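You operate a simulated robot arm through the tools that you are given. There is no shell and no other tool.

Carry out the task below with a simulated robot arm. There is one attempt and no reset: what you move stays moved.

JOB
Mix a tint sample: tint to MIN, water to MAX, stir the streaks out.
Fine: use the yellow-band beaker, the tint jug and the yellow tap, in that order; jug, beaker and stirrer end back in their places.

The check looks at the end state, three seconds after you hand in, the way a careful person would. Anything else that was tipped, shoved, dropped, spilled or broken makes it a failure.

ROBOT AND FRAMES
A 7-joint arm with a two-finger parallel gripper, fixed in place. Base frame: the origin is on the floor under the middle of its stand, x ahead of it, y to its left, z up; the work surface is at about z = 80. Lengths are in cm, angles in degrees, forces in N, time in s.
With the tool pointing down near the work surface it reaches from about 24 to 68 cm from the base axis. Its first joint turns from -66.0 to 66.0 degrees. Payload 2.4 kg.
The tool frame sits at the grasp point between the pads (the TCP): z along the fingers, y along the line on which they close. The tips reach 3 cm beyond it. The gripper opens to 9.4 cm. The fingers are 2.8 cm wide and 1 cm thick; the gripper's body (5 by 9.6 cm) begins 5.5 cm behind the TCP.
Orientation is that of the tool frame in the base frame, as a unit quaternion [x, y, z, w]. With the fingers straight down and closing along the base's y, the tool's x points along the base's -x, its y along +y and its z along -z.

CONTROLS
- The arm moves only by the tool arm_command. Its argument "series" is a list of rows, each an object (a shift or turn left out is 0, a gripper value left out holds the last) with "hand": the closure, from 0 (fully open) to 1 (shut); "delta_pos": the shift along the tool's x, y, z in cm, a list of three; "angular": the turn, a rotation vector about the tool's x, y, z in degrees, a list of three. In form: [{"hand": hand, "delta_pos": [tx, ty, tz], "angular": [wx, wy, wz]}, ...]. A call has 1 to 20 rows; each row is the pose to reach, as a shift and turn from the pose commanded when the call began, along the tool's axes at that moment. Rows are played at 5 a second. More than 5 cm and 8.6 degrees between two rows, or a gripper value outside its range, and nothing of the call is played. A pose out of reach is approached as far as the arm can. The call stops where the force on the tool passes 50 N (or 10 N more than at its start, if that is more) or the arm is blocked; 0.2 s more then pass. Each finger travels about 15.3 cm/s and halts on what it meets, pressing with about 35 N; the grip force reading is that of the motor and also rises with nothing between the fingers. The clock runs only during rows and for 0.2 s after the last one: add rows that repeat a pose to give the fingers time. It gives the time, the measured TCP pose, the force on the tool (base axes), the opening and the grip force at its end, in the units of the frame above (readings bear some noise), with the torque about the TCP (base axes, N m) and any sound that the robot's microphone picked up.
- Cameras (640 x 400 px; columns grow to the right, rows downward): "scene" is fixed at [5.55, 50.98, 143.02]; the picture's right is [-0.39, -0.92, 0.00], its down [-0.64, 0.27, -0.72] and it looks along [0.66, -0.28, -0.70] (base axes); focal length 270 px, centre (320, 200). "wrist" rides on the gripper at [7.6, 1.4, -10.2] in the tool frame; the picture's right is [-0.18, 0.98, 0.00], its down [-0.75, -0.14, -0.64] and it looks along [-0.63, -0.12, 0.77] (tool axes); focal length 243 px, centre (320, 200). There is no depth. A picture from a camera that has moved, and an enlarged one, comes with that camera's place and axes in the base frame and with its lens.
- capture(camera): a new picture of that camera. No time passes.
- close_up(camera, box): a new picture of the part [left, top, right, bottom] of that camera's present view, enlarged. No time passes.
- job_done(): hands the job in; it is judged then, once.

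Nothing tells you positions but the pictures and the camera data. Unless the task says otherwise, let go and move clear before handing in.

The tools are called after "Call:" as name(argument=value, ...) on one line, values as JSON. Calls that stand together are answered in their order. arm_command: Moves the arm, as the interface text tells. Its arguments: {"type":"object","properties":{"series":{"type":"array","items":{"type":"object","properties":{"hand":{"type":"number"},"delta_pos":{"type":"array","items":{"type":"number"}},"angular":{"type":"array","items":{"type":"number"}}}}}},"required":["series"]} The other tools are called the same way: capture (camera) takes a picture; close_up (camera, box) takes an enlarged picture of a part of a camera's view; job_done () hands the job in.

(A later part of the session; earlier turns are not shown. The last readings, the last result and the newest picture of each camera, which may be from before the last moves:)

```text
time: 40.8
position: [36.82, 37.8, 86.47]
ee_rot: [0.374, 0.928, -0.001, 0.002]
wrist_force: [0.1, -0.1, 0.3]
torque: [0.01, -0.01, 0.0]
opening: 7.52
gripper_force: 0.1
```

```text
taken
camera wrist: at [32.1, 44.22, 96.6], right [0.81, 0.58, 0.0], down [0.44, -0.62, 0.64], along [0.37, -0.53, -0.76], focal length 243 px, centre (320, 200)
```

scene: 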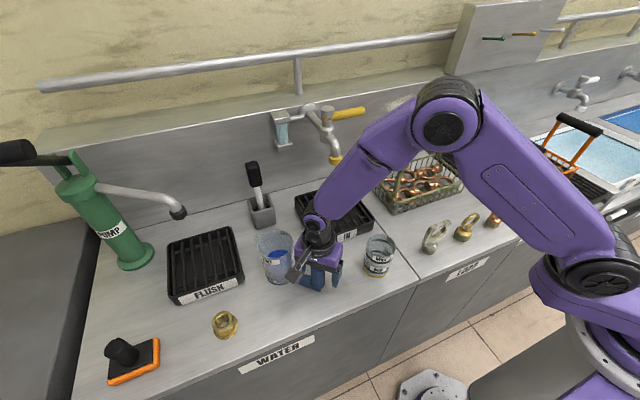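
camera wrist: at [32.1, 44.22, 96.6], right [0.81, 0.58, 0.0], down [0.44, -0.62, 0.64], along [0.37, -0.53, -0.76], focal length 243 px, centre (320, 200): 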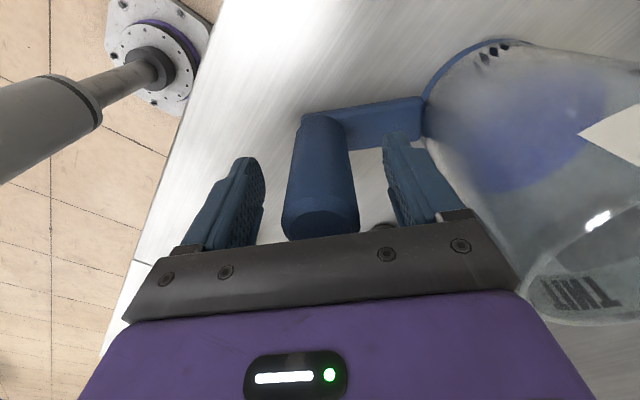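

The post sits well between the pads. Closing the gripper on it.

Call:
arm_command(series=[{"hand": 0.5}, {"hand": 1}, {"hand": 1}, {"hand": 1}, {"hand": 1}])

Call:
capture(camera="wrist")

Call:
close_up(camera="scene", box=[230, 200, 430, 325])

```text
time: 42.0
position: [36.75, 37.82, 86.45]
ee_rot: [0.374, 0.928, -0.001, 0.001]
wrist_force: [0.5, 0.4, 2.5]
torque: [0.41, -0.44, 0.01]
opening: 3.32
gripper_force: 35.3
```

```text
taken
camera wrist: at [32.11, 44.23, 96.64], right [0.81, 0.58, 0.0], down [0.44, -0.62, 0.64], along [0.37, -0.53, -0.76], focal length 243 px, centre (320, 200)
```

wrist: 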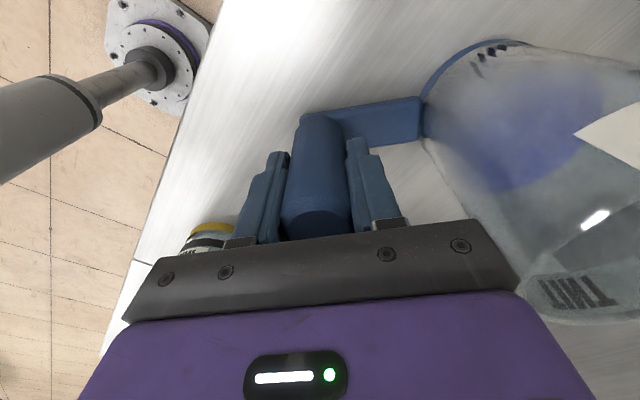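

```text
3.20 times, centred on (330, 262) of scene
camera zoom: at [5.55, 50.98, 143.03], right [-0.39, -0.92, 0.0], down [-0.64, 0.27, -0.72], along [0.66, -0.28, -0.7], focal length 864 px, centre (288, 0)
```

zoom: 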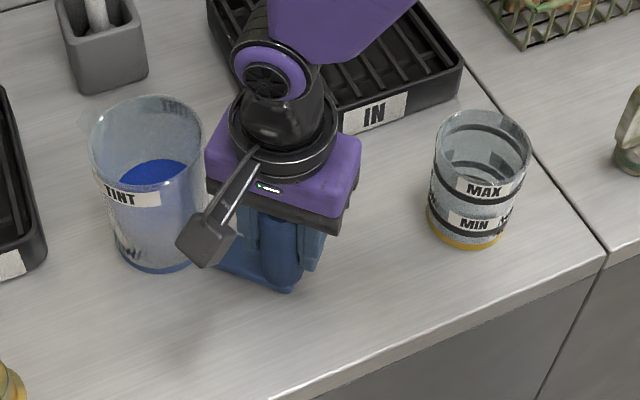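

Gripped (3.3 cm post, 35 N). Lifting slightly first to check that the jug hangs level.

Call:
arm_command(series=[{"delta_pos": [0, 0, -0.4]}, {"delta_pos": [0, 0, -0.8]}, {"delta_pos": [0, 0, -1.2]}, {"delta_pos": [0, 0, -1.6]}, {"delta_pos": [0, 0, -2]}, {"delta_pos": [0, 0, -2]}])

Call:
capture(camera="wrist")

Call:
close_up(camera="scene", box=[230, 200, 430, 325])

```text
time: 43.4
position: [36.5, 37.84, 88.35]
ee_rot: [0.374, 0.927, -0.002, 0.001]
wrist_force: [0.3, -0.3, -3.8]
torque: [-0.22, 0.21, 0.05]
opening: 3.35
gripper_force: 34.3
```

```text
taken
camera wrist: at [31.95, 44.22, 98.58], right [0.81, 0.58, 0.0], down [0.44, -0.62, 0.64], along [0.37, -0.53, -0.76], focal length 243 px, centre (320, 200)
```

wrist: 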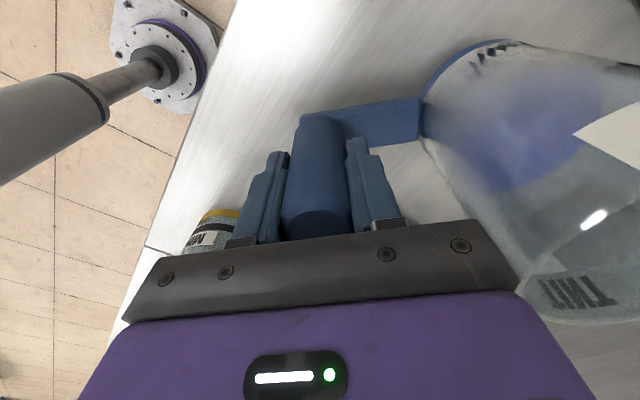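

```text
3.20 times, centred on (330, 262) of scene
camera zoom: at [5.56, 50.99, 143.02], right [-0.39, -0.92, 0.0], down [-0.64, 0.27, -0.72], along [0.66, -0.28, -0.7], focal length 864 px, centre (288, 0)
```

zoom: 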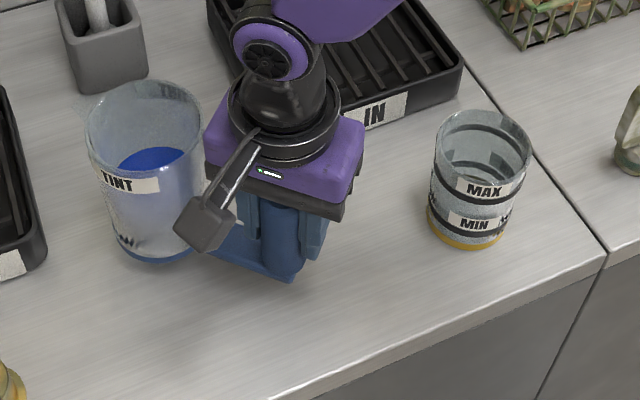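

It hangs steady (about 0.39 kg). Raising to clear height, then carrying it slowly to the right side of the beaker.

Call:
arm_command(series=[{"delta_pos": [0, 0, -1]}, {"delta_pos": [0, 0, -2.5]}, {"delta_pos": [0, 0, -4]}, {"delta_pos": [0, 0, -5.5]}, {"delta_pos": [0, 0, -7]}, {"delta_pos": [0, 0, -8.5]}, {"delta_pos": [0, 0, -10]}, {"delta_pos": [0, 0, -11.2]}, {"delta_pos": [0, 0, -12]}, {"delta_pos": [0, 0, -12]}])

```text
time: 45.6
position: [36.61, 37.58, 100.34]
ee_rot: [0.373, 0.928, -0.002, 0.001]
wrist_force: [-0.5, -0.4, -3.9]
torque: [-0.17, 0.18, 0.0]
opening: 3.33
gripper_force: 35.4
```

Call:
arm_command(series=[{"delta_pos": [-0.7, -0.6, 0], "angular": [0, 0, -2]}, {"delta_pos": [-1.9, -1.6, 0], "angular": [0, 0, -5]}, {"delta_pos": [-3.3, -2.7, 0], "angular": [0, 0, -9]}, {"delta_pos": [-4.8, -3.9, 0], "angular": [0, 0, -13]}, {"delta_pos": [-6.3, -5.2, 0], "angular": [0, 0, -17]}, {"delta_pos": [-7.8, -6.4, 0], "angular": [0, 0, -21]}, {"delta_pos": [-9.3, -7.6, 0], "angular": [0, 0, -25]}, {"delta_pos": [-10.8, -8.8, 0], "angular": [0, 0, -29]}, {"delta_pos": [-12.3, -10.1, 0], "angular": [0, 0, -33]}, {"delta_pos": [-13.8, -11.3, 0], "angular": [0, 0, -37]}, {"delta_pos": [-15.3, -12.5, 0], "angular": [0, 0, -41]}, {"delta_pos": [-16.8, -13.8, 0], "angular": [0, 0, -45]}, {"delta_pos": [-18.3, -15, 0], "angular": [0, 0, -49]}, {"delta_pos": [-19.8, -16.2, 0], "angular": [0, 0, -53]}, {"delta_pos": [-21.3, -17.5, 0], "angular": [0, 0, -57]}, {"delta_pos": [-22.6, -18.5, 0], "angular": [0, 0, -60.5]}, {"delta_pos": [-23.5, -19.2, 0], "angular": [0, 0, -63]}, {"delta_pos": [-23.8, -19.5, 0], "angular": [0, 0, -64]}, {"delta_pos": [-23.8, -19.5, 0], "angular": [0, 0, -64]}])

Call:
capture(camera="scene")

Call:
capture(camera="wrist")

```text
time: 49.6
position: [40.33, 7.27, 100.47]
ee_rot: [-0.175, 0.985, -0.002, -0.001]
wrist_force: [0.4, 0.2, -3.7]
torque: [-0.29, -0.08, 0.0]
opening: 3.34
gripper_force: 34.3
```

```text
taken
```

scene: 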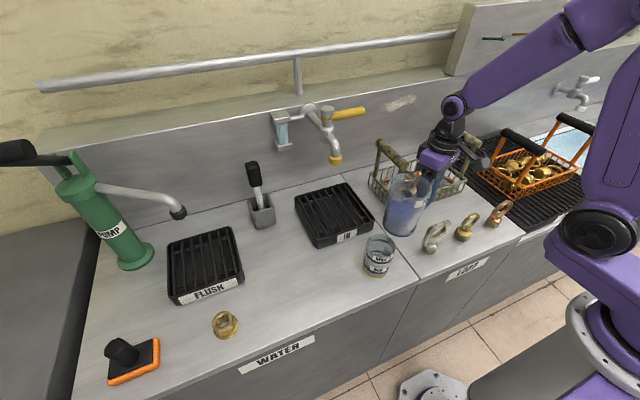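

```text
taken
camera wrist: at [32.61, 6.22, 110.63], right [-0.17, 0.99, 0.0], down [0.76, 0.13, 0.64], along [0.63, 0.1, -0.77], focal length 243 px, centre (320, 200)
```

wrist: 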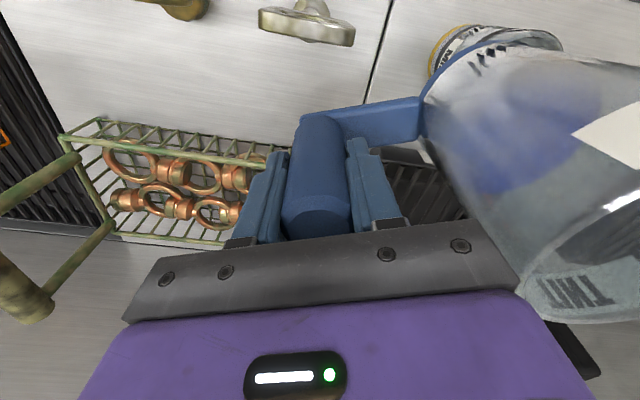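

The jug is in position above and to the right of the beaker. Looking closely at spout and beaker alignment.

Call:
close_up(camera="scene", box=[330, 150, 490, 290])

```text
2.86 times, centred on (410, 220) of scene
camera zoom: at [5.56, 50.98, 143.02], right [-0.39, -0.92, 0.0], down [-0.64, 0.27, -0.72], along [0.66, -0.28, -0.7], focal length 772 px, centre (63, 143)
```

zoom: 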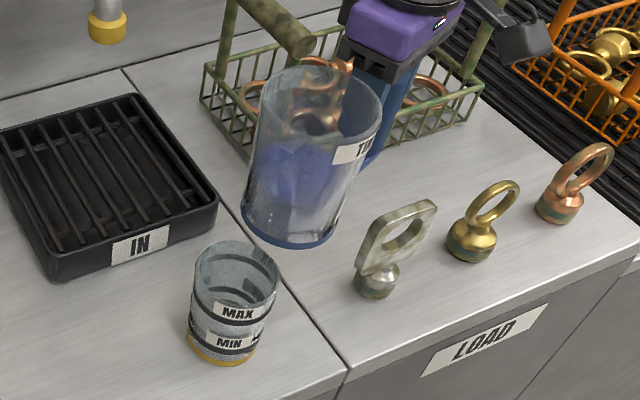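

Call:
close_up(camera="scene", box=[380, 160, 440, 220])

Call:
close_up(camera="scene", box=[365, 165, 465, 245])

```text
6.67 times, centred on (410, 190) of scene
camera zoom: at [5.56, 50.98, 143.02], right [-0.39, -0.92, 0.0], down [-0.64, 0.27, -0.72], along [0.66, -0.28, -0.7], focal length 1800 px, centre (-280, 267)
```

zoom: 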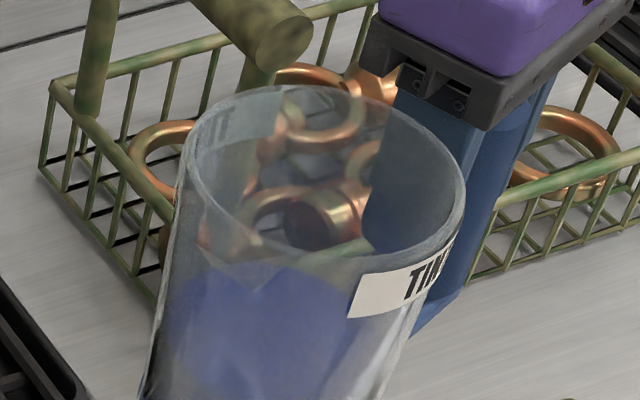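

```text
5.00 times, centred on (415, 205) of scene
camera zoom: at [5.56, 50.98, 143.02], right [-0.39, -0.92, 0.0], down [-0.64, 0.27, -0.72], along [0.66, -0.28, -0.7], focal length 1350 px, centre (-155, 175)
```

zoom: 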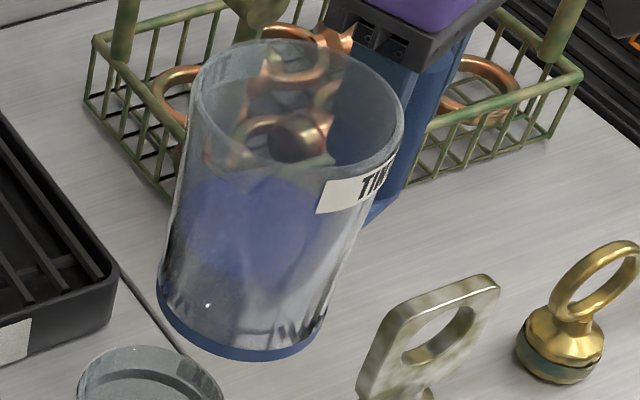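

The jug hangs upright with its spout facing the beaker (jug about 12 cm tall, spout tip about 15.4 cm from the post). I'll tilt slowly to 40° about the spout while lowering it, still short of pouring.

Call:
arm_command(series=[{"delta_pos": [0, -0.26, -0.45], "angular": [2.5, 0, 0]}, {"delta_pos": [0, -0.5, -0.87], "angular": [5, 0, 0]}, {"delta_pos": [0, -0.7, -1.1], "angular": [7.5, 0, 0]}, {"delta_pos": [0, -0.88, -1.27], "angular": [10, 0, 0]}, {"delta_pos": [0, -1.01, -1.26], "angular": [12.5, 0, 0]}, {"delta_pos": [0, -1.13, -1.2], "angular": [15, 0, 0]}, {"delta_pos": [0, -1.2, -0.95], "angular": [17.5, 0, 0]}, {"delta_pos": [0, -1.26, -0.65], "angular": [20, 0, 0]}, {"delta_pos": [0, -1.27, -0.38], "angular": [22.5, 0, 0]}, {"delta_pos": [0, -1.26, -0.11], "angular": [25, 0, 0]}, {"delta_pos": [0, -1.21, 0.17], "angular": [27.5, 0, 0]}, {"delta_pos": [0, -1.14, 0.44], "angular": [30, 0, 0]}, {"delta_pos": [0, -1.14, 0.44], "angular": [30, 0, 0]}])

Call:
close_up(camera="scene", box=[330, 150, 490, 290])

```text
time: 52.4
position: [40.57, 6.28, 100.06]
ee_rot: [-0.169, 0.95, -0.258, 0.045]
wrist_force: [-0.2, 0.2, -4.4]
torque: [-0.21, -0.06, 0.01]
opening: 3.35
gripper_force: 34.7
```

```text
2.86 times, centred on (410, 220) of scene
camera zoom: at [5.56, 50.98, 143.02], right [-0.39, -0.92, 0.0], down [-0.64, 0.27, -0.72], along [0.66, -0.28, -0.7], focal length 772 px, centre (63, 143)
```

zoom: 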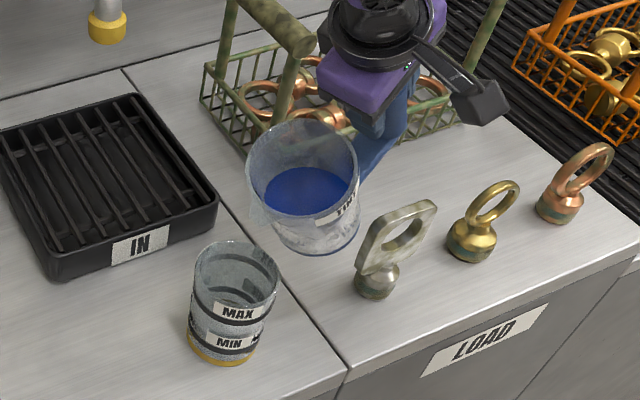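

Call:
close_up(camera="scene", box=[375, 185, 435, 245])

```text
6.67 times, centred on (405, 215) of scene
camera zoom: at [5.56, 50.98, 143.02], right [-0.39, -0.92, 0.0], down [-0.64, 0.27, -0.72], along [0.66, -0.28, -0.7], focal length 1800 px, centre (-247, 100)
```

zoom: 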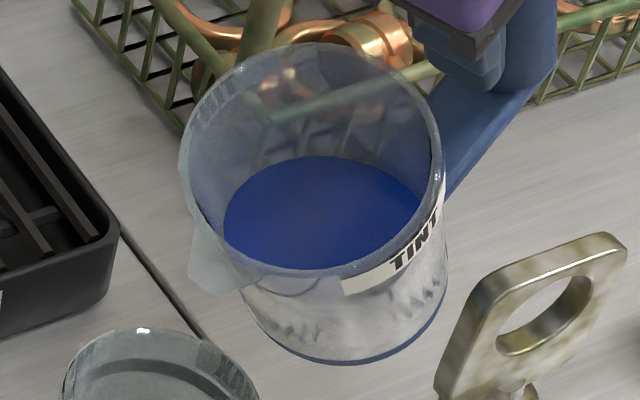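

The spout tip is now visible and lies almost exactly over the beaker's centre. I'll pull it back about 0.8 cm to allow for the stream's throw, lower it, and tilt to 40°.

Call:
arm_command(series=[{"delta_pos": [0, -0.05, 0.18], "angular": [1.2, 0, 0]}, {"delta_pos": [0, -0.1, 0.37], "angular": [2.5, 0, 0]}, {"delta_pos": [0, -0.15, 0.55], "angular": [3.7, 0, 0]}, {"delta_pos": [0, -0.19, 0.745], "angular": [5, 0, 0]}, {"delta_pos": [0, -0.04, 0.82], "angular": [6.2, 0, 0]}, {"delta_pos": [0, 0.12, 0.9], "angular": [7.5, 0, 0]}, {"delta_pos": [0, 0.28, 0.98], "angular": [8.7, 0, 0]}, {"delta_pos": [0, 0.44, 1.05], "angular": [10, 0, 0]}, {"delta_pos": [0, 0.44, 1.05], "angular": [10, 0, 0]}])

Call:
close_up(camera="scene", box=[340, 185, 440, 285])

```text
time: 54.4
position: [40.82, 6.14, 98.99]
ee_rot: [-0.163, 0.925, -0.339, 0.06]
wrist_force: [-0.3, 1.3, -4.5]
torque: [-0.09, -0.02, -0.02]
opening: 3.35
gripper_force: 34.7
```

```text
4.00 times, centred on (390, 235) of scene
camera zoom: at [5.56, 50.98, 143.02], right [-0.39, -0.92, 0.0], down [-0.64, 0.27, -0.72], along [0.66, -0.28, -0.7], focal length 1080 px, centre (40, 60)
```

zoom: 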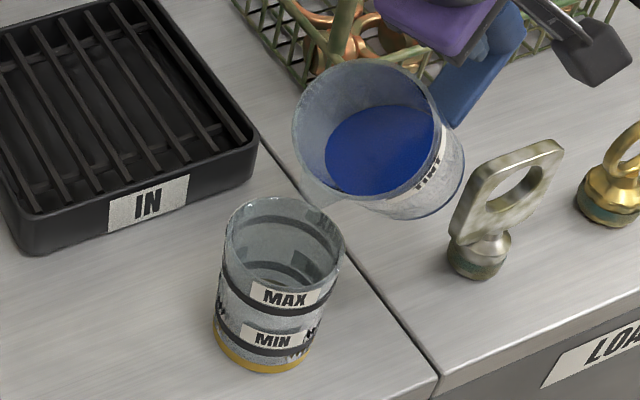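

Call:
close_up(camera="scene", box=[360, 200, 420, 260])

```text
6.67 times, centred on (390, 230) of scene
camera zoom: at [5.56, 50.98, 143.02], right [-0.39, -0.92, 0.0], down [-0.64, 0.27, -0.72], along [0.66, -0.28, -0.7], focal length 1800 px, centre (-147, 0)
```

zoom: 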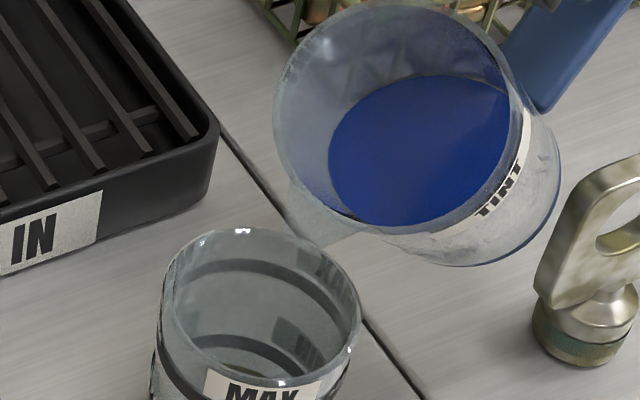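

The spout sits about 1 cm upstream of the beaker's centre and 4 cm above its rim. Now I increase the tilt gently around the spout and watch.

Call:
arm_command(series=[{"delta_pos": [0, -0.16, -0.41], "angular": [1.5, 0, 0]}, {"delta_pos": [0, -0.31, -0.825], "angular": [3, 0, 0]}, {"delta_pos": [0, -0.45, -1.24], "angular": [4.5, 0, 0]}, {"delta_pos": [0, -0.58, -1.67], "angular": [6, 0, 0]}, {"delta_pos": [0, -0.58, -1.67], "angular": [6, 0, 0]}])

Call:
close_up(camera="scene", box=[350, 195, 430, 285])

```text
time: 55.6
position: [40.54, 6.76, 100.7]
ee_rot: [-0.16, 0.905, -0.387, 0.069]
wrist_force: [0.5, -1.0, -3.9]
torque: [-0.15, -0.07, -0.01]
opening: 3.35
gripper_force: 35.2
```

```text
4.44 times, centred on (390, 240) of scene
camera zoom: at [5.56, 50.98, 143.02], right [-0.39, -0.92, 0.0], down [-0.64, 0.27, -0.72], along [0.66, -0.28, -0.7], focal length 1200 px, centre (9, 22)
```

zoom: 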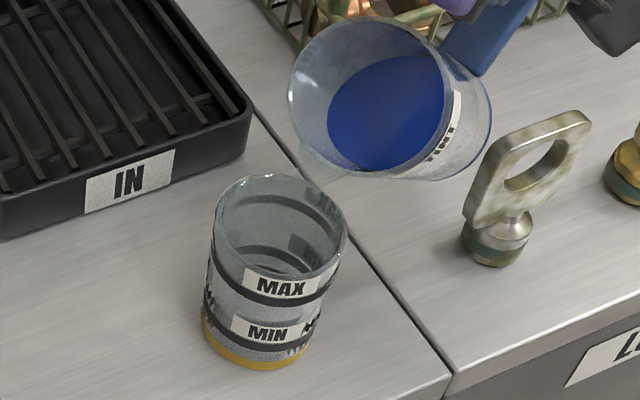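

Call:
arm_command(series=[{"delta_pos": [0, -0.1, -0.27], "angular": [1, 0, 0]}, {"delta_pos": [0, -0.21, -0.55], "angular": [2, 0, 0]}, {"delta_pos": [0, -0.31, -0.825], "angular": [3, 0, 0]}, {"delta_pos": [0, -0.31, -0.825], "angular": [3, 0, 0]}])

Call:
close_up(camera="scene", box=[350, 195, 430, 285])

```text
time: 56.6
position: [40.46, 7.08, 101.47]
ee_rot: [-0.158, 0.895, -0.41, 0.073]
wrist_force: [-0.2, -0.9, -4.2]
torque: [-0.06, -0.04, 0.0]
opening: 3.32
gripper_force: 34.9
```

```text
4.44 times, centred on (390, 240) of scene
camera zoom: at [5.56, 50.98, 143.02], right [-0.39, -0.92, 0.0], down [-0.64, 0.27, -0.72], along [0.66, -0.28, -0.7], focal length 1200 px, centre (9, 22)
```

zoom: 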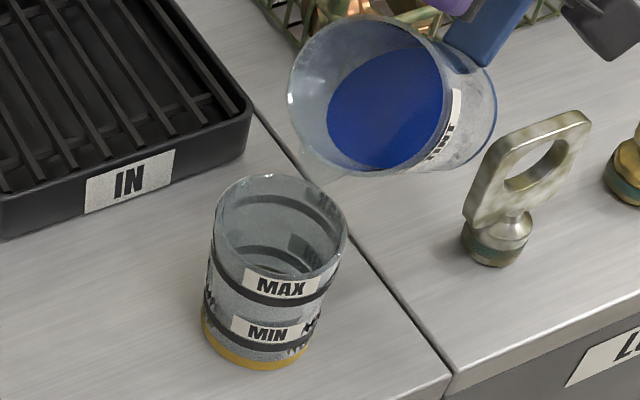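

Call:
arm_command(series=[{"delta_pos": [0, -0.1, -0.27], "angular": [1, 0, 0]}, {"delta_pos": [0, -0.21, -0.55], "angular": [2, 0, 0]}, {"delta_pos": [0, -0.31, -0.825], "angular": [3, 0, 0]}, {"delta_pos": [0, -0.31, -0.825], "angular": [3, 0, 0]}])

Call:
close_up(camera="scene", box=[350, 195, 430, 285])

Call:
close_up(camera="scene", box=[365, 200, 415, 250])

```text
time: 57.6
position: [40.13, 7.49, 102.14]
ee_rot: [-0.157, 0.884, -0.433, 0.077]
wrist_force: [-0.2, 0.0, -4.4]
torque: [-0.11, -0.03, 0.02]
opening: 3.34
gripper_force: 35.3
```

```text
4.44 times, centred on (390, 240) of scene
camera zoom: at [5.56, 50.98, 143.02], right [-0.39, -0.92, 0.0], down [-0.64, 0.27, -0.72], along [0.66, -0.28, -0.7], focal length 1200 px, centre (9, 22)
```

zoom: 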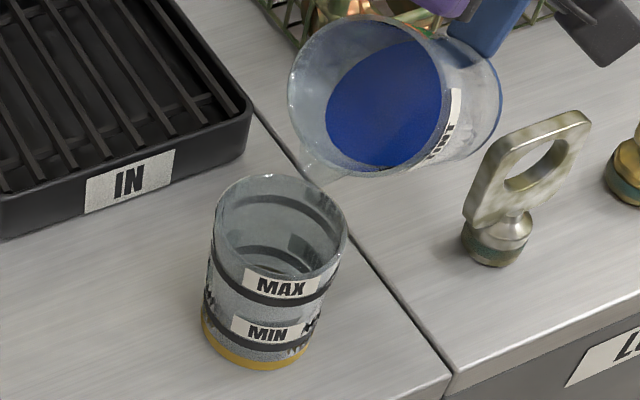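

```text
8.00 times, centred on (390, 225) of scene
camera zoom: at [5.56, 50.98, 143.02], right [-0.39, -0.92, 0.0], down [-0.64, 0.27, -0.72], along [0.66, -0.28, -0.7], focal length 2160 px, centre (-240, 0)
```

zoom: 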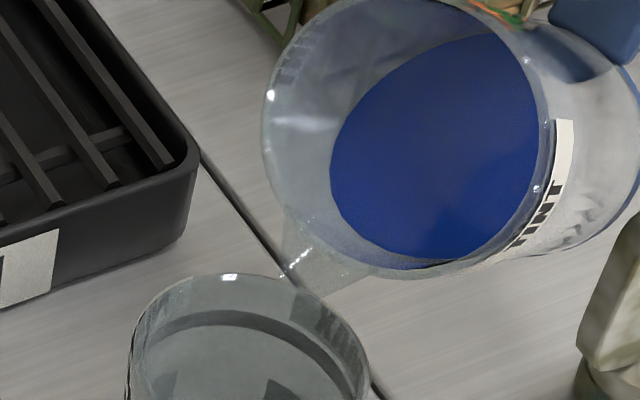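

Still no flow; the tint edge is approaching the spout. Continuing in small steps.

Call:
arm_command(series=[{"delta_pos": [0, -0.1, -0.27], "angular": [1, 0, 0]}, {"delta_pos": [0, -0.21, -0.55], "angular": [2, 0, 0]}, {"delta_pos": [0, -0.31, -0.825], "angular": [3, 0, 0]}, {"delta_pos": [0, -0.31, -0.825], "angular": [3, 0, 0]}])

Call:
close_up(camera="scene", box=[365, 200, 415, 250])

Call:
close_up(camera="scene", box=[350, 215, 410, 275])

```text
time: 58.6
position: [40.17, 7.87, 102.95]
ee_rot: [-0.155, 0.873, -0.456, 0.081]
wrist_force: [0.7, 0.2, -4.5]
torque: [-0.15, -0.03, 0.02]
opening: 3.35
gripper_force: 35.5
```

```text
8.00 times, centred on (390, 225) of scene
camera zoom: at [5.56, 50.98, 143.02], right [-0.39, -0.92, 0.0], down [-0.64, 0.27, -0.72], along [0.66, -0.28, -0.7], focal length 2160 px, centre (-240, 0)
```

zoom: 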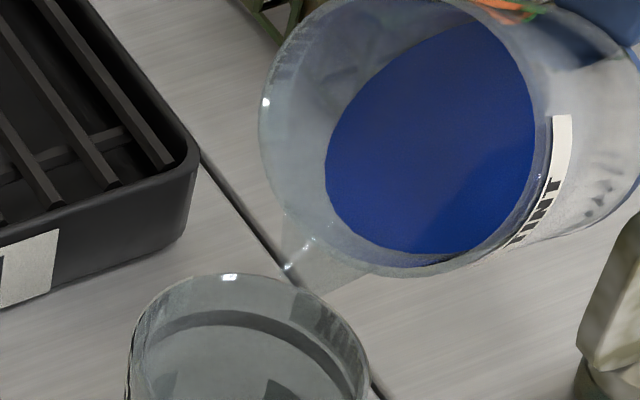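

```text
6.67 times, centred on (380, 245) of scene
camera zoom: at [5.56, 50.98, 143.02], right [-0.39, -0.92, 0.0], down [-0.64, 0.27, -0.72], along [0.66, -0.28, -0.7], focal length 1800 px, centre (-80, -100)
```

zoom: 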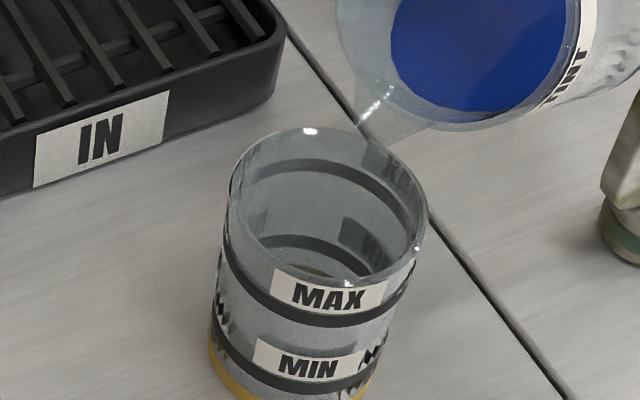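

Call:
arm_command(series=[{"delta_pos": [0, -0.1, -0.27], "angular": [1, 0, 0]}, {"delta_pos": [0, -0.21, -0.55], "angular": [2, 0, 0]}, {"delta_pos": [0, -0.31, -0.825], "angular": [3, 0, 0]}, {"delta_pos": [0, -0.31, -0.825], "angular": [3, 0, 0]}])

Call:
close_up(camera="scene", box=[360, 195, 430, 265])

```text
time: 59.6
position: [39.8, 8.36, 103.55]
ee_rot: [-0.152, 0.86, -0.479, 0.085]
wrist_force: [0.7, 0.2, -4.9]
torque: [-0.04, -0.01, -0.02]
opening: 3.35
gripper_force: 35.1
```

```text
5.71 times, centred on (395, 230) of scene
camera zoom: at [5.56, 50.98, 143.02], right [-0.39, -0.92, 0.0], down [-0.64, 0.27, -0.72], along [0.66, -0.28, -0.7], focal length 1543 px, centre (-109, 29)
```

zoom: 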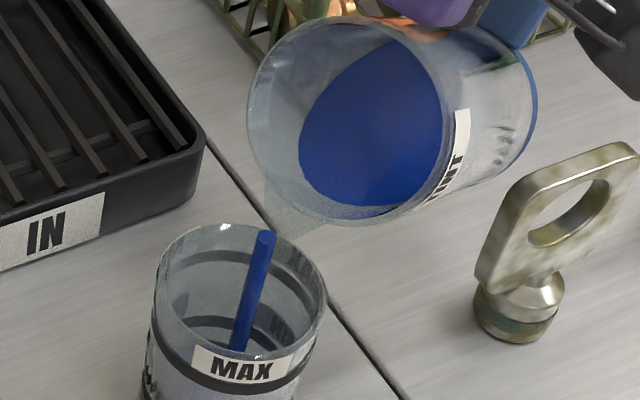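

Flow has started and the stream lands inside the beaker. I'll hold briefly and watch the level.

Call:
close_up(camera="scene", box=[350, 225, 410, 285])

Call:
arm_command(series=[{"delta_pos": [0, 0, 0]}])

Call:
close_up(camera="scene", box=[350, 225, 410, 285])

```text
6.67 times, centred on (380, 255) of scene
camera zoom: at [5.56, 50.98, 143.02], right [-0.39, -0.92, 0.0], down [-0.64, 0.27, -0.72], along [0.66, -0.28, -0.7], focal length 1800 px, centre (-80, -167)
```

zoom: 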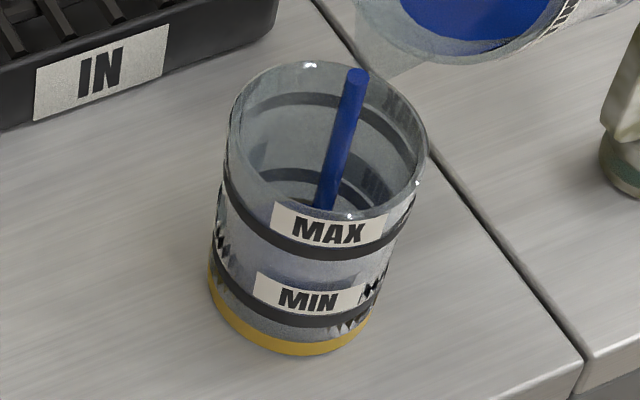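

```text
time: 60.0
position: [39.94, 8.32, 103.65]
ee_rot: [-0.153, 0.861, -0.478, 0.084]
wrist_force: [0.8, 0.2, -3.4]
torque: [-0.02, -0.04, -0.01]
opening: 3.32
gripper_force: 34.4
```

```text
6.67 times, centred on (380, 255) of scene
camera zoom: at [5.56, 50.98, 143.02], right [-0.39, -0.92, 0.0], down [-0.64, 0.27, -0.72], along [0.66, -0.28, -0.7], focal length 1800 px, centre (-80, -167)
```

zoom: 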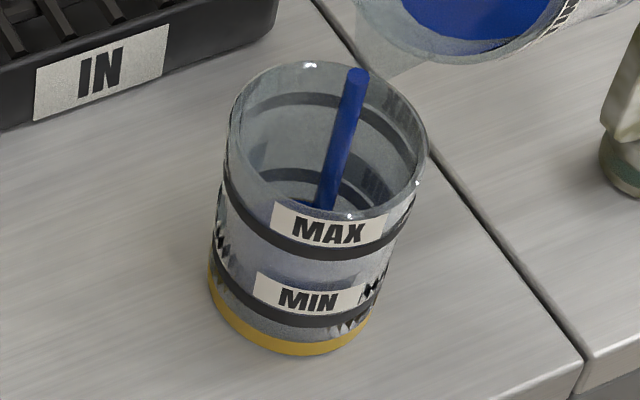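

Call:
arm_command(series=[{"delta_pos": [0, 0, 0]}, {"delta_pos": [0, 0, 0]}, {"delta_pos": [0, 0, 0]}])

Call:
close_up(camera="scene", box=[350, 225, 410, 285])

Call:
close_up(camera="scene", box=[360, 195, 430, 265])

```text
time: 60.8
position: [39.89, 8.27, 103.61]
ee_rot: [-0.152, 0.86, -0.479, 0.085]
wrist_force: [-0.7, -0.9, -4.3]
torque: [-0.06, -0.05, -0.03]
opening: 3.33
gripper_force: 35.0
```

```text
6.67 times, centred on (380, 255) of scene
camera zoom: at [5.56, 50.98, 143.02], right [-0.39, -0.92, 0.0], down [-0.64, 0.27, -0.72], along [0.66, -0.28, -0.7], focal length 1800 px, centre (-80, -167)
```

zoom: 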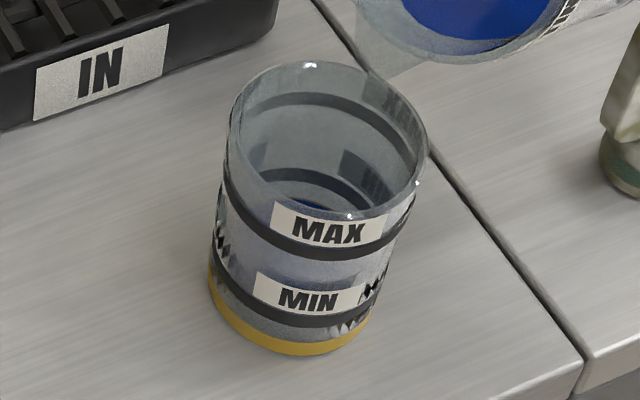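

```text
5.71 times, centred on (395, 230) of scene
camera zoom: at [5.56, 50.98, 143.02], right [-0.39, -0.92, 0.0], down [-0.64, 0.27, -0.72], along [0.66, -0.28, -0.7], focal length 1543 px, centre (-109, 29)
```

zoom: 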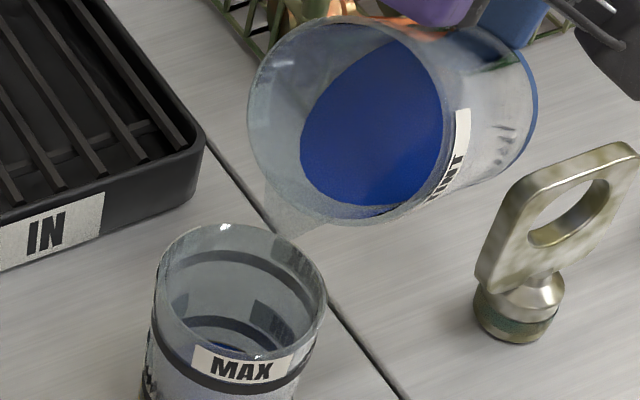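

Flow stopped by itself once the tint levelled with the spout, so the amount is controlled by the tilt. A little tint is on the beaker floor; adding about 1.5° at a time.

Call:
arm_command(series=[{"delta_pos": [0, -0.08, -0.2], "angular": [0.75, 0, 0]}, {"delta_pos": [0, -0.16, -0.41], "angular": [1.5, 0, 0]}, {"delta_pos": [0, -0.16, -0.41], "angular": [1.5, 0, 0]}, {"delta_pos": [0, -0.16, -0.41], "angular": [1.5, 0, 0]}])

Call:
close_up(camera="scene", box=[350, 210, 420, 280])

Call:
arm_command(series=[{"delta_pos": [0, 0, 0]}, {"delta_pos": [0, 0, 0]}, {"delta_pos": [0, 0, 0]}, {"delta_pos": [0, 0, 0]}, {"delta_pos": [0, 0, 0]}])

Call:
close_up(camera="scene", box=[350, 210, 420, 280])

```text
time: 61.8
position: [39.88, 8.64, 103.94]
ee_rot: [-0.151, 0.854, -0.49, 0.088]
wrist_force: [0.0, 0.5, -4.6]
torque: [0.01, -0.01, 0.0]
opening: 3.32
gripper_force: 34.6
```

```text
5.71 times, centred on (385, 245) of scene
camera zoom: at [5.56, 50.98, 143.02], right [-0.39, -0.92, 0.0], down [-0.64, 0.27, -0.72], along [0.66, -0.28, -0.7], focal length 1543 px, centre (-51, -57)
```

zoom: 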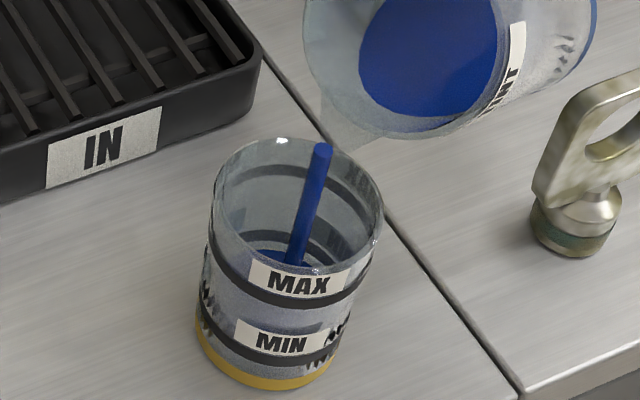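

```text
time: 63.0
position: [39.89, 8.61, 104.02]
ee_rot: [-0.151, 0.854, -0.491, 0.086]
wrist_force: [1.0, 0.2, -3.3]
torque: [-0.07, -0.02, -0.01]
opening: 3.34
gripper_force: 35.0
```

```text
5.71 times, centred on (385, 245) of scene
camera zoom: at [5.56, 50.98, 143.02], right [-0.39, -0.92, 0.0], down [-0.64, 0.27, -0.72], along [0.66, -0.28, -0.7], focal length 1543 px, centre (-51, -57)
```

zoom: 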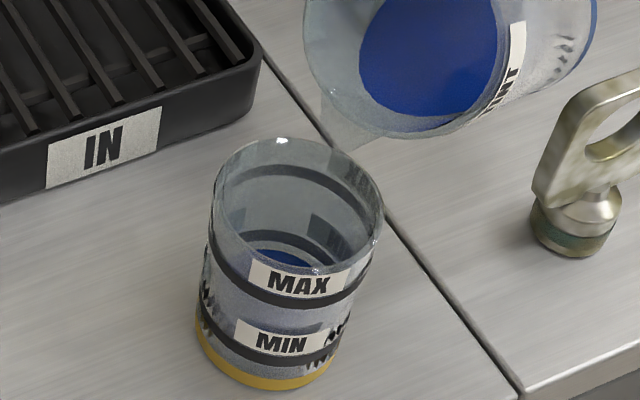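

Flow stops again with a bit more tint in. Zooming into the beaker to compare the surface with the MIN band.

Call:
close_up(camera="scene", box=[365, 225, 405, 265])

Call:
close_up(camera="scene", box=[365, 245, 405, 285])

```text
10.00 times, centred on (385, 245) of scene
camera zoom: at [5.56, 50.98, 143.02], right [-0.39, -0.92, 0.0], down [-0.64, 0.27, -0.72], along [0.66, -0.28, -0.7], focal length 2701 px, centre (-330, -250)
```

zoom: 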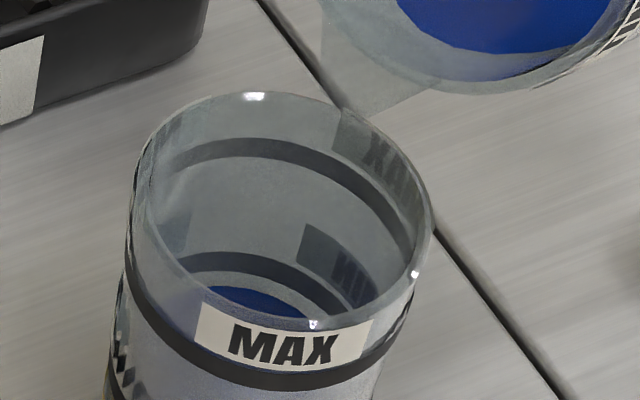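

```text
10.00 times, centred on (385, 265) of scene
camera zoom: at [5.56, 50.98, 143.02], right [-0.39, -0.92, 0.0], down [-0.64, 0.27, -0.72], along [0.66, -0.28, -0.7], focal length 2701 px, centre (-330, -450)
```

zoom: 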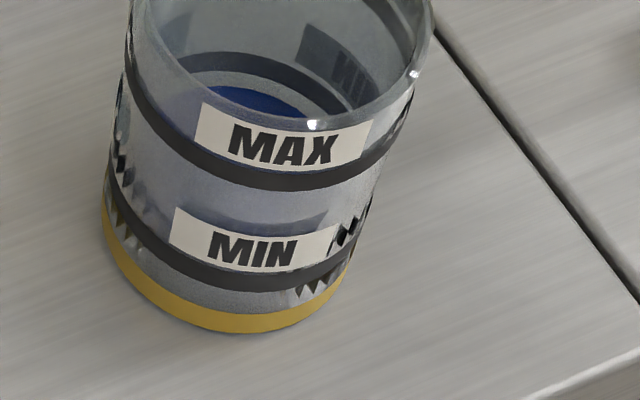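

The tint is just below the MIN band on the inside back wall. I need about 0.7 cm more to be level with the band, so another ~1.2° first.

Call:
arm_command(series=[{"delta_pos": [0, -0.07, -0.17], "angular": [0.6, 0, 0]}, {"delta_pos": [0, -0.13, -0.33], "angular": [1.2, 0, 0]}, {"delta_pos": [0, -0.13, -0.33], "angular": [1.2, 0, 0]}, {"delta_pos": [0, -0.13, -0.33], "angular": [1.2, 0, 0]}, {"delta_pos": [0, -0.13, -0.33], "angular": [1.2, 0, 0]}, {"delta_pos": [0, -0.13, -0.33], "angular": [1.2, 0, 0]}, {"delta_pos": [0, -0.13, -0.33], "angular": [1.2, 0, 0]}, {"delta_pos": [0, -0.13, -0.33], "angular": [1.2, 0, 0]}])

Call:
close_up(camera="scene", box=[365, 225, 405, 265])

Call:
close_up(camera="scene", box=[365, 245, 405, 285])

```text
time: 64.8
position: [39.8, 8.8, 104.2]
ee_rot: [-0.15, 0.849, -0.499, 0.088]
wrist_force: [0.0, -0.5, -3.9]
torque: [-0.04, -0.01, 0.04]
opening: 3.35
gripper_force: 35.7
```

```text
10.00 times, centred on (385, 245) of scene
camera zoom: at [5.56, 50.98, 143.02], right [-0.39, -0.92, 0.0], down [-0.64, 0.27, -0.72], along [0.66, -0.28, -0.7], focal length 2701 px, centre (-330, -250)
```

zoom: 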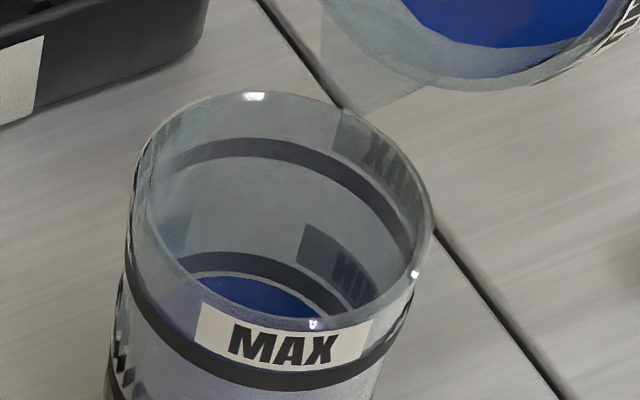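

```text
10.00 times, centred on (385, 265) of scene
camera zoom: at [5.56, 50.98, 143.02], right [-0.39, -0.92, 0.0], down [-0.64, 0.27, -0.72], along [0.66, -0.28, -0.7], focal length 2701 px, centre (-330, -450)
```

zoom: 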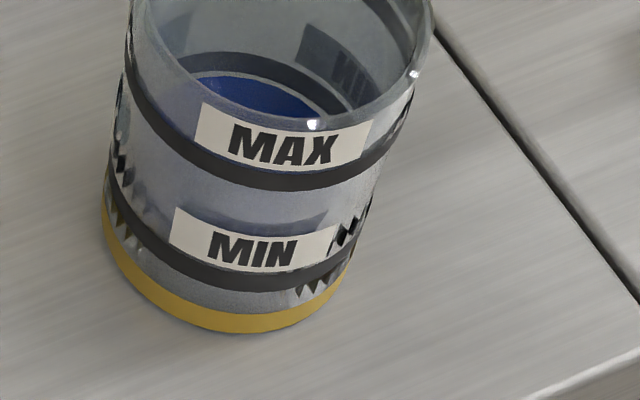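

The surface has just reached the lower edge of the MIN band. One more small increment of about 0.8° to centre it on the band.

Call:
arm_command(series=[{"delta_pos": [0, -0.045, -0.11], "angular": [0.4, 0, 0]}, {"delta_pos": [0, -0.088, -0.218], "angular": [0.8, 0, 0]}, {"delta_pos": [0, -0.088, -0.218], "angular": [0.8, 0, 0]}, {"delta_pos": [0, -0.088, -0.218], "angular": [0.8, 0, 0]}, {"delta_pos": [0, -0.088, -0.218], "angular": [0.8, 0, 0]}, {"delta_pos": [0, -0.088, -0.218], "angular": [0.8, 0, 0]}, {"delta_pos": [0, -0.088, -0.218], "angular": [0.8, 0, 0]}, {"delta_pos": [0, -0.088, -0.218], "angular": [0.8, 0, 0]}])

Call:
close_up(camera="scene", box=[365, 225, 405, 265])

Call:
close_up(camera="scene", box=[360, 200, 420, 260])

```text
time: 66.6
position: [39.81, 9.11, 104.46]
ee_rot: [-0.149, 0.845, -0.505, 0.09]
wrist_force: [-0.9, -0.1, -3.3]
torque: [-0.05, -0.02, 0.03]
opening: 3.34
gripper_force: 35.5
```

```text
10.00 times, centred on (385, 245) of scene
camera zoom: at [5.56, 50.98, 143.02], right [-0.39, -0.92, 0.0], down [-0.64, 0.27, -0.72], along [0.66, -0.28, -0.7], focal length 2701 px, centre (-330, -250)
```

zoom: 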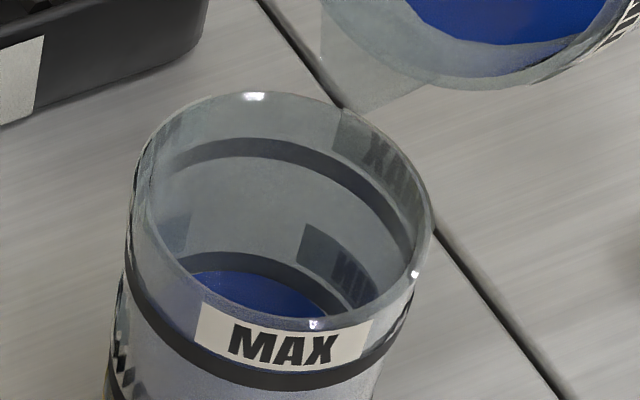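

```text
6.67 times, centred on (390, 230) of scene
camera zoom: at [5.56, 50.98, 143.02], right [-0.39, -0.92, 0.0], down [-0.64, 0.27, -0.72], along [0.66, -0.28, -0.7], focal length 1800 px, centre (-147, 0)
```

zoom: 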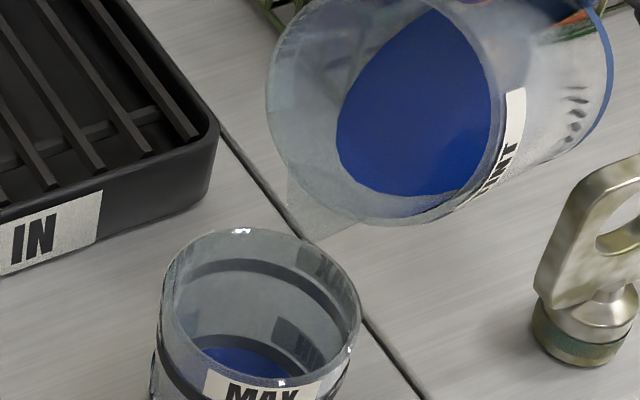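

Call:
close_up(camera="scene", box=[376, 246, 396, 262])

Call:
close_up(camera="scene", box=[364, 258, 404, 284])

```text
16.00 times, centred on (386, 254) of scene
camera zoom: at [5.56, 50.98, 143.02], right [-0.39, -0.92, 0.0], down [-0.64, 0.27, -0.72], along [0.66, -0.28, -0.7], focal length 4321 px, centre (-736, -664)
```

zoom: 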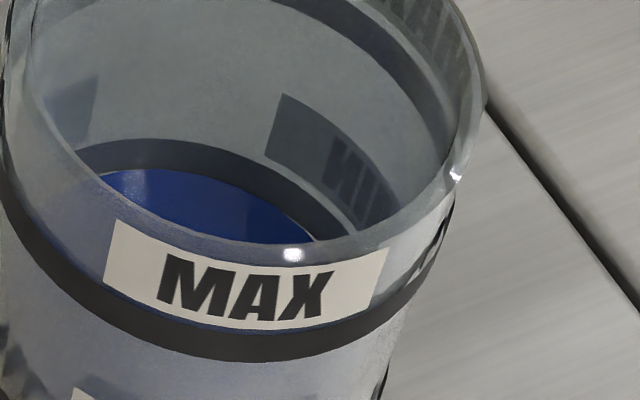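

```text
15.38 times, centred on (384, 271) of scene
camera zoom: at [5.56, 50.98, 143.02], right [-0.39, -0.92, 0.0], down [-0.64, 0.27, -0.72], along [0.66, -0.28, -0.7], focal length 4155 px, centre (-665, -892)
```

zoom: 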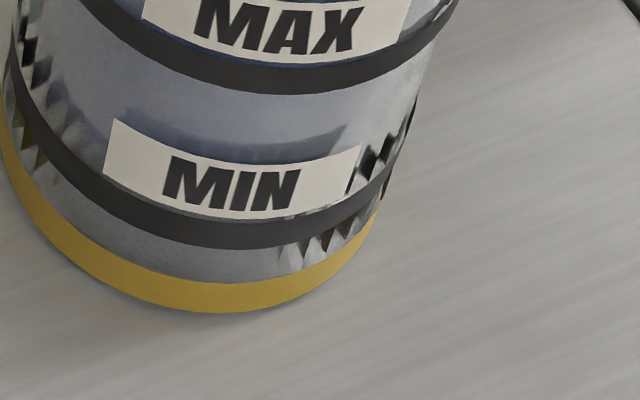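

The surface sits in the lower part of the MIN band. A final 0.5° brings it to the band's middle.

Call:
arm_command(series=[{"delta_pos": [0, -0.03, -0.07], "angular": [0.25, 0, 0]}, {"delta_pos": [0, -0.055, -0.136], "angular": [0.5, 0, 0]}, {"delta_pos": [0, -0.055, -0.136], "angular": [0.5, 0, 0]}, {"delta_pos": [0, -0.055, -0.136], "angular": [0.5, 0, 0]}, {"delta_pos": [0, -0.055, -0.136], "angular": [0.5, 0, 0]}, {"delta_pos": [0, -0.055, -0.136], "angular": [0.5, 0, 0]}, {"delta_pos": [0, -0.055, -0.136], "angular": [0.5, 0, 0]}, {"delta_pos": [0, -0.055, -0.136], "angular": [0.5, 0, 0]}])

Call:
close_up(camera="scene", box=[376, 246, 396, 262])

```text
time: 68.4
position: [39.65, 8.98, 104.47]
ee_rot: [-0.15, 0.843, -0.508, 0.09]
wrist_force: [-0.6, 0.6, -4.1]
torque: [-0.05, -0.03, -0.03]
opening: 3.33
gripper_force: 35.0
```

```text
16.00 times, centred on (386, 254) of scene
camera zoom: at [5.56, 50.98, 143.02], right [-0.39, -0.92, 0.0], down [-0.64, 0.27, -0.72], along [0.66, -0.28, -0.7], focal length 4321 px, centre (-736, -664)
```

zoom: 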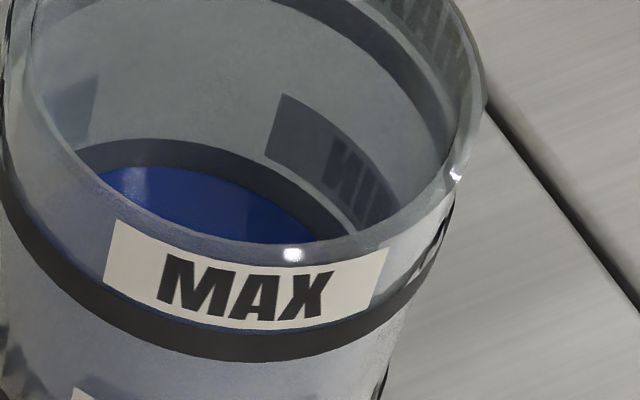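

The tint now sits at the middle of the MIN band. I'll tip the jug back about its spout, then lift it.

Call:
arm_command(series=[{"delta_pos": [0, 0.484, 1.072], "angular": [-4, 0, 0]}, {"delta_pos": [0, 1.043, 2.109], "angular": [-8, 0, 0]}, {"delta_pos": [0, 1.672, 3.103], "angular": [-12, 0, 0]}, {"delta_pos": [0, 2.368, 4.052], "angular": [-16, 0, 0]}, {"delta_pos": [0, 3.13, 4.95], "angular": [-20, 0, 0]}, {"delta_pos": [0, 3.13, 4.95], "angular": [-20, 0, 0]}])

Call:
close_up(camera="scene", box=[340, 185, 440, 285])

```text
time: 69.8
position: [40.66, 6.32, 99.39]
ee_rot: [-0.162, 0.919, -0.355, 0.063]
wrist_force: [-0.7, -0.8, -4.5]
torque: [-0.07, -0.05, 0.02]
opening: 3.34
gripper_force: 35.4
```

```text
4.00 times, centred on (390, 235) of scene
camera zoom: at [5.56, 50.98, 143.02], right [-0.39, -0.92, 0.0], down [-0.64, 0.27, -0.72], along [0.66, -0.28, -0.7], focal length 1080 px, centre (40, 60)
```

zoom: 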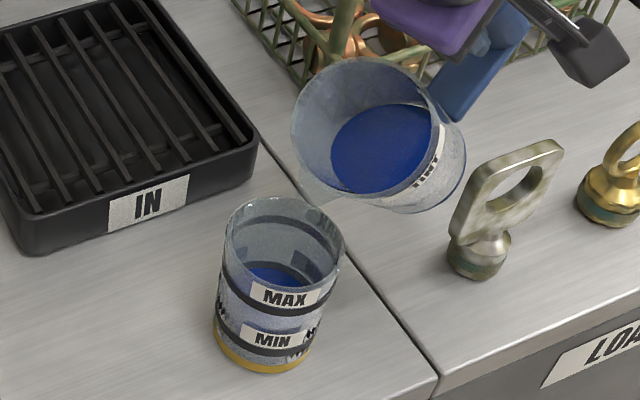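

Call:
arm_command(series=[{"delta_pos": [0, -1.35, -1.48]}, {"delta_pos": [0, -2.7, -2.96]}, {"delta_pos": [0, -4.04, -4.44]}, {"delta_pos": [0, -5.38, -5.92]}, {"delta_pos": [0, -5.38, -5.92], "angular": [-4, 0, 0]}, {"delta_pos": [0, -5.38, -5.92], "angular": [-8, 0, 0]}, {"delta_pos": [0, -5.38, -5.92], "angular": [-12, 0, 0]}, {"delta_pos": [0, -5.38, -5.92], "angular": [-16, 0, 0]}, {"delta_pos": [0, -5.38, -5.92], "angular": [-20, 0, 0]}, {"delta_pos": [0, -5.38, -5.92], "angular": [-24, 0, 0]}, {"delta_pos": [0, -5.38, -5.92], "angular": [-28, 0, 0]}, {"delta_pos": [0, -5.38, -5.92], "angular": [-32, 0, 0]}, {"delta_pos": [0, -5.38, -5.92], "angular": [-36, 0, 0]}, {"delta_pos": [0, -5.38, -5.92], "angular": [-40, 0, 0]}, {"delta_pos": [0, -5.38, -5.92], "angular": [-42.3, 0, 0]}, {"delta_pos": [0, -5.38, -5.92], "angular": [-42.3, 0, 0]}])

Call:
capture(camera="scene")

Call:
capture(camera="wrist")

```text
time: 73.2
position: [40.57, 6.29, 107.56]
ee_rot: [-0.175, 0.985, 0.001, -0.001]
wrist_force: [-0.1, 0.5, -3.4]
torque: [-0.26, -0.1, 0.0]
opening: 3.35
gripper_force: 35.2
```

```text
taken
```

scene: 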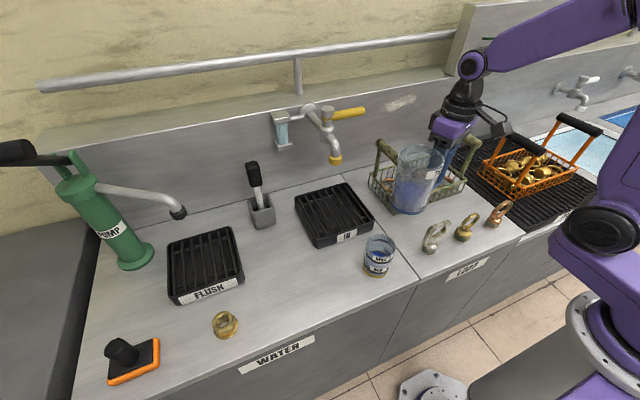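

```text
taken
camera wrist: at [32.9, 5.08, 117.68], right [-0.16, 0.99, 0.0], down [0.76, 0.12, 0.64], along [0.63, 0.11, -0.77], focal length 243 px, centre (320, 200)
```

wrist: 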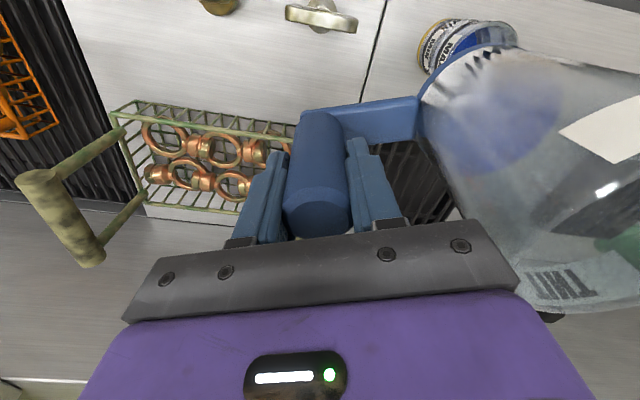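

Jug upright again and the beaker holds its tint. Carrying the jug back along the same path to above its original place.

Call:
arm_command(series=[{"delta_pos": [-0.2, 0.9, 0.1], "angular": [0, 0, 2]}, {"delta_pos": [-0.6, 2.5, 0.3], "angular": [0, 0, 5]}, {"delta_pos": [-1, 4.3, 0.6], "angular": [0, 0, 9]}, {"delta_pos": [-1.5, 6.2, 1], "angular": [0, 0, 13]}, {"delta_pos": [-1.95, 8.2, 1.5], "angular": [0, 0, 17]}, {"delta_pos": [-2.4, 10.1, 2], "angular": [0, 0, 21]}, {"delta_pos": [-2.85, 12, 2.5], "angular": [0, 0, 25]}, {"delta_pos": [-3.3, 14, 3], "angular": [0, 0, 29]}, {"delta_pos": [-3.76, 15.9, 3.6], "angular": [0, 0, 33]}, {"delta_pos": [-4.2, 17.8, 4.2], "angular": [0, 0, 37]}, {"delta_pos": [-4.7, 19.8, 4.8], "angular": [0, 0, 41]}, {"delta_pos": [-5.1, 21.7, 5.4], "angular": [0, 0, 45]}, {"delta_pos": [-5.6, 23.6, 6], "angular": [0, 0, 49]}, {"delta_pos": [-6, 25.5, 6.5], "angular": [0, 0, 53]}, {"delta_pos": [-6.5, 27.5, 7], "angular": [0, 0, 57]}, {"delta_pos": [-6.95, 29.3, 7.3], "angular": [0, 0, 61]}, {"delta_pos": [-7.25, 30.6, 7.5], "angular": [0, 0, 63.4]}, {"delta_pos": [-7.31, 30.9, 7.56], "angular": [0, 0, 64.15]}, {"delta_pos": [-7.31, 30.9, 7.56], "angular": [0, 0, 64.15]}, {"delta_pos": [-7.31, 30.9, 7.56], "angular": [0, 0, 64.15]}])

Call:
capture(camera="scene")

```text
time: 77.4
position: [36.99, 37.75, 99.98]
ee_rot: [0.375, 0.927, 0.0, -0.001]
wrist_force: [-0.4, 0.2, -3.8]
torque: [-0.19, 0.18, -0.03]
opening: 3.37
gripper_force: 35.0
```

```text
taken
```

scene: 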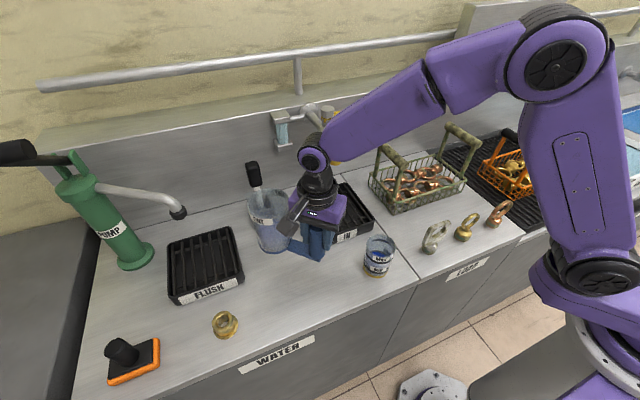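

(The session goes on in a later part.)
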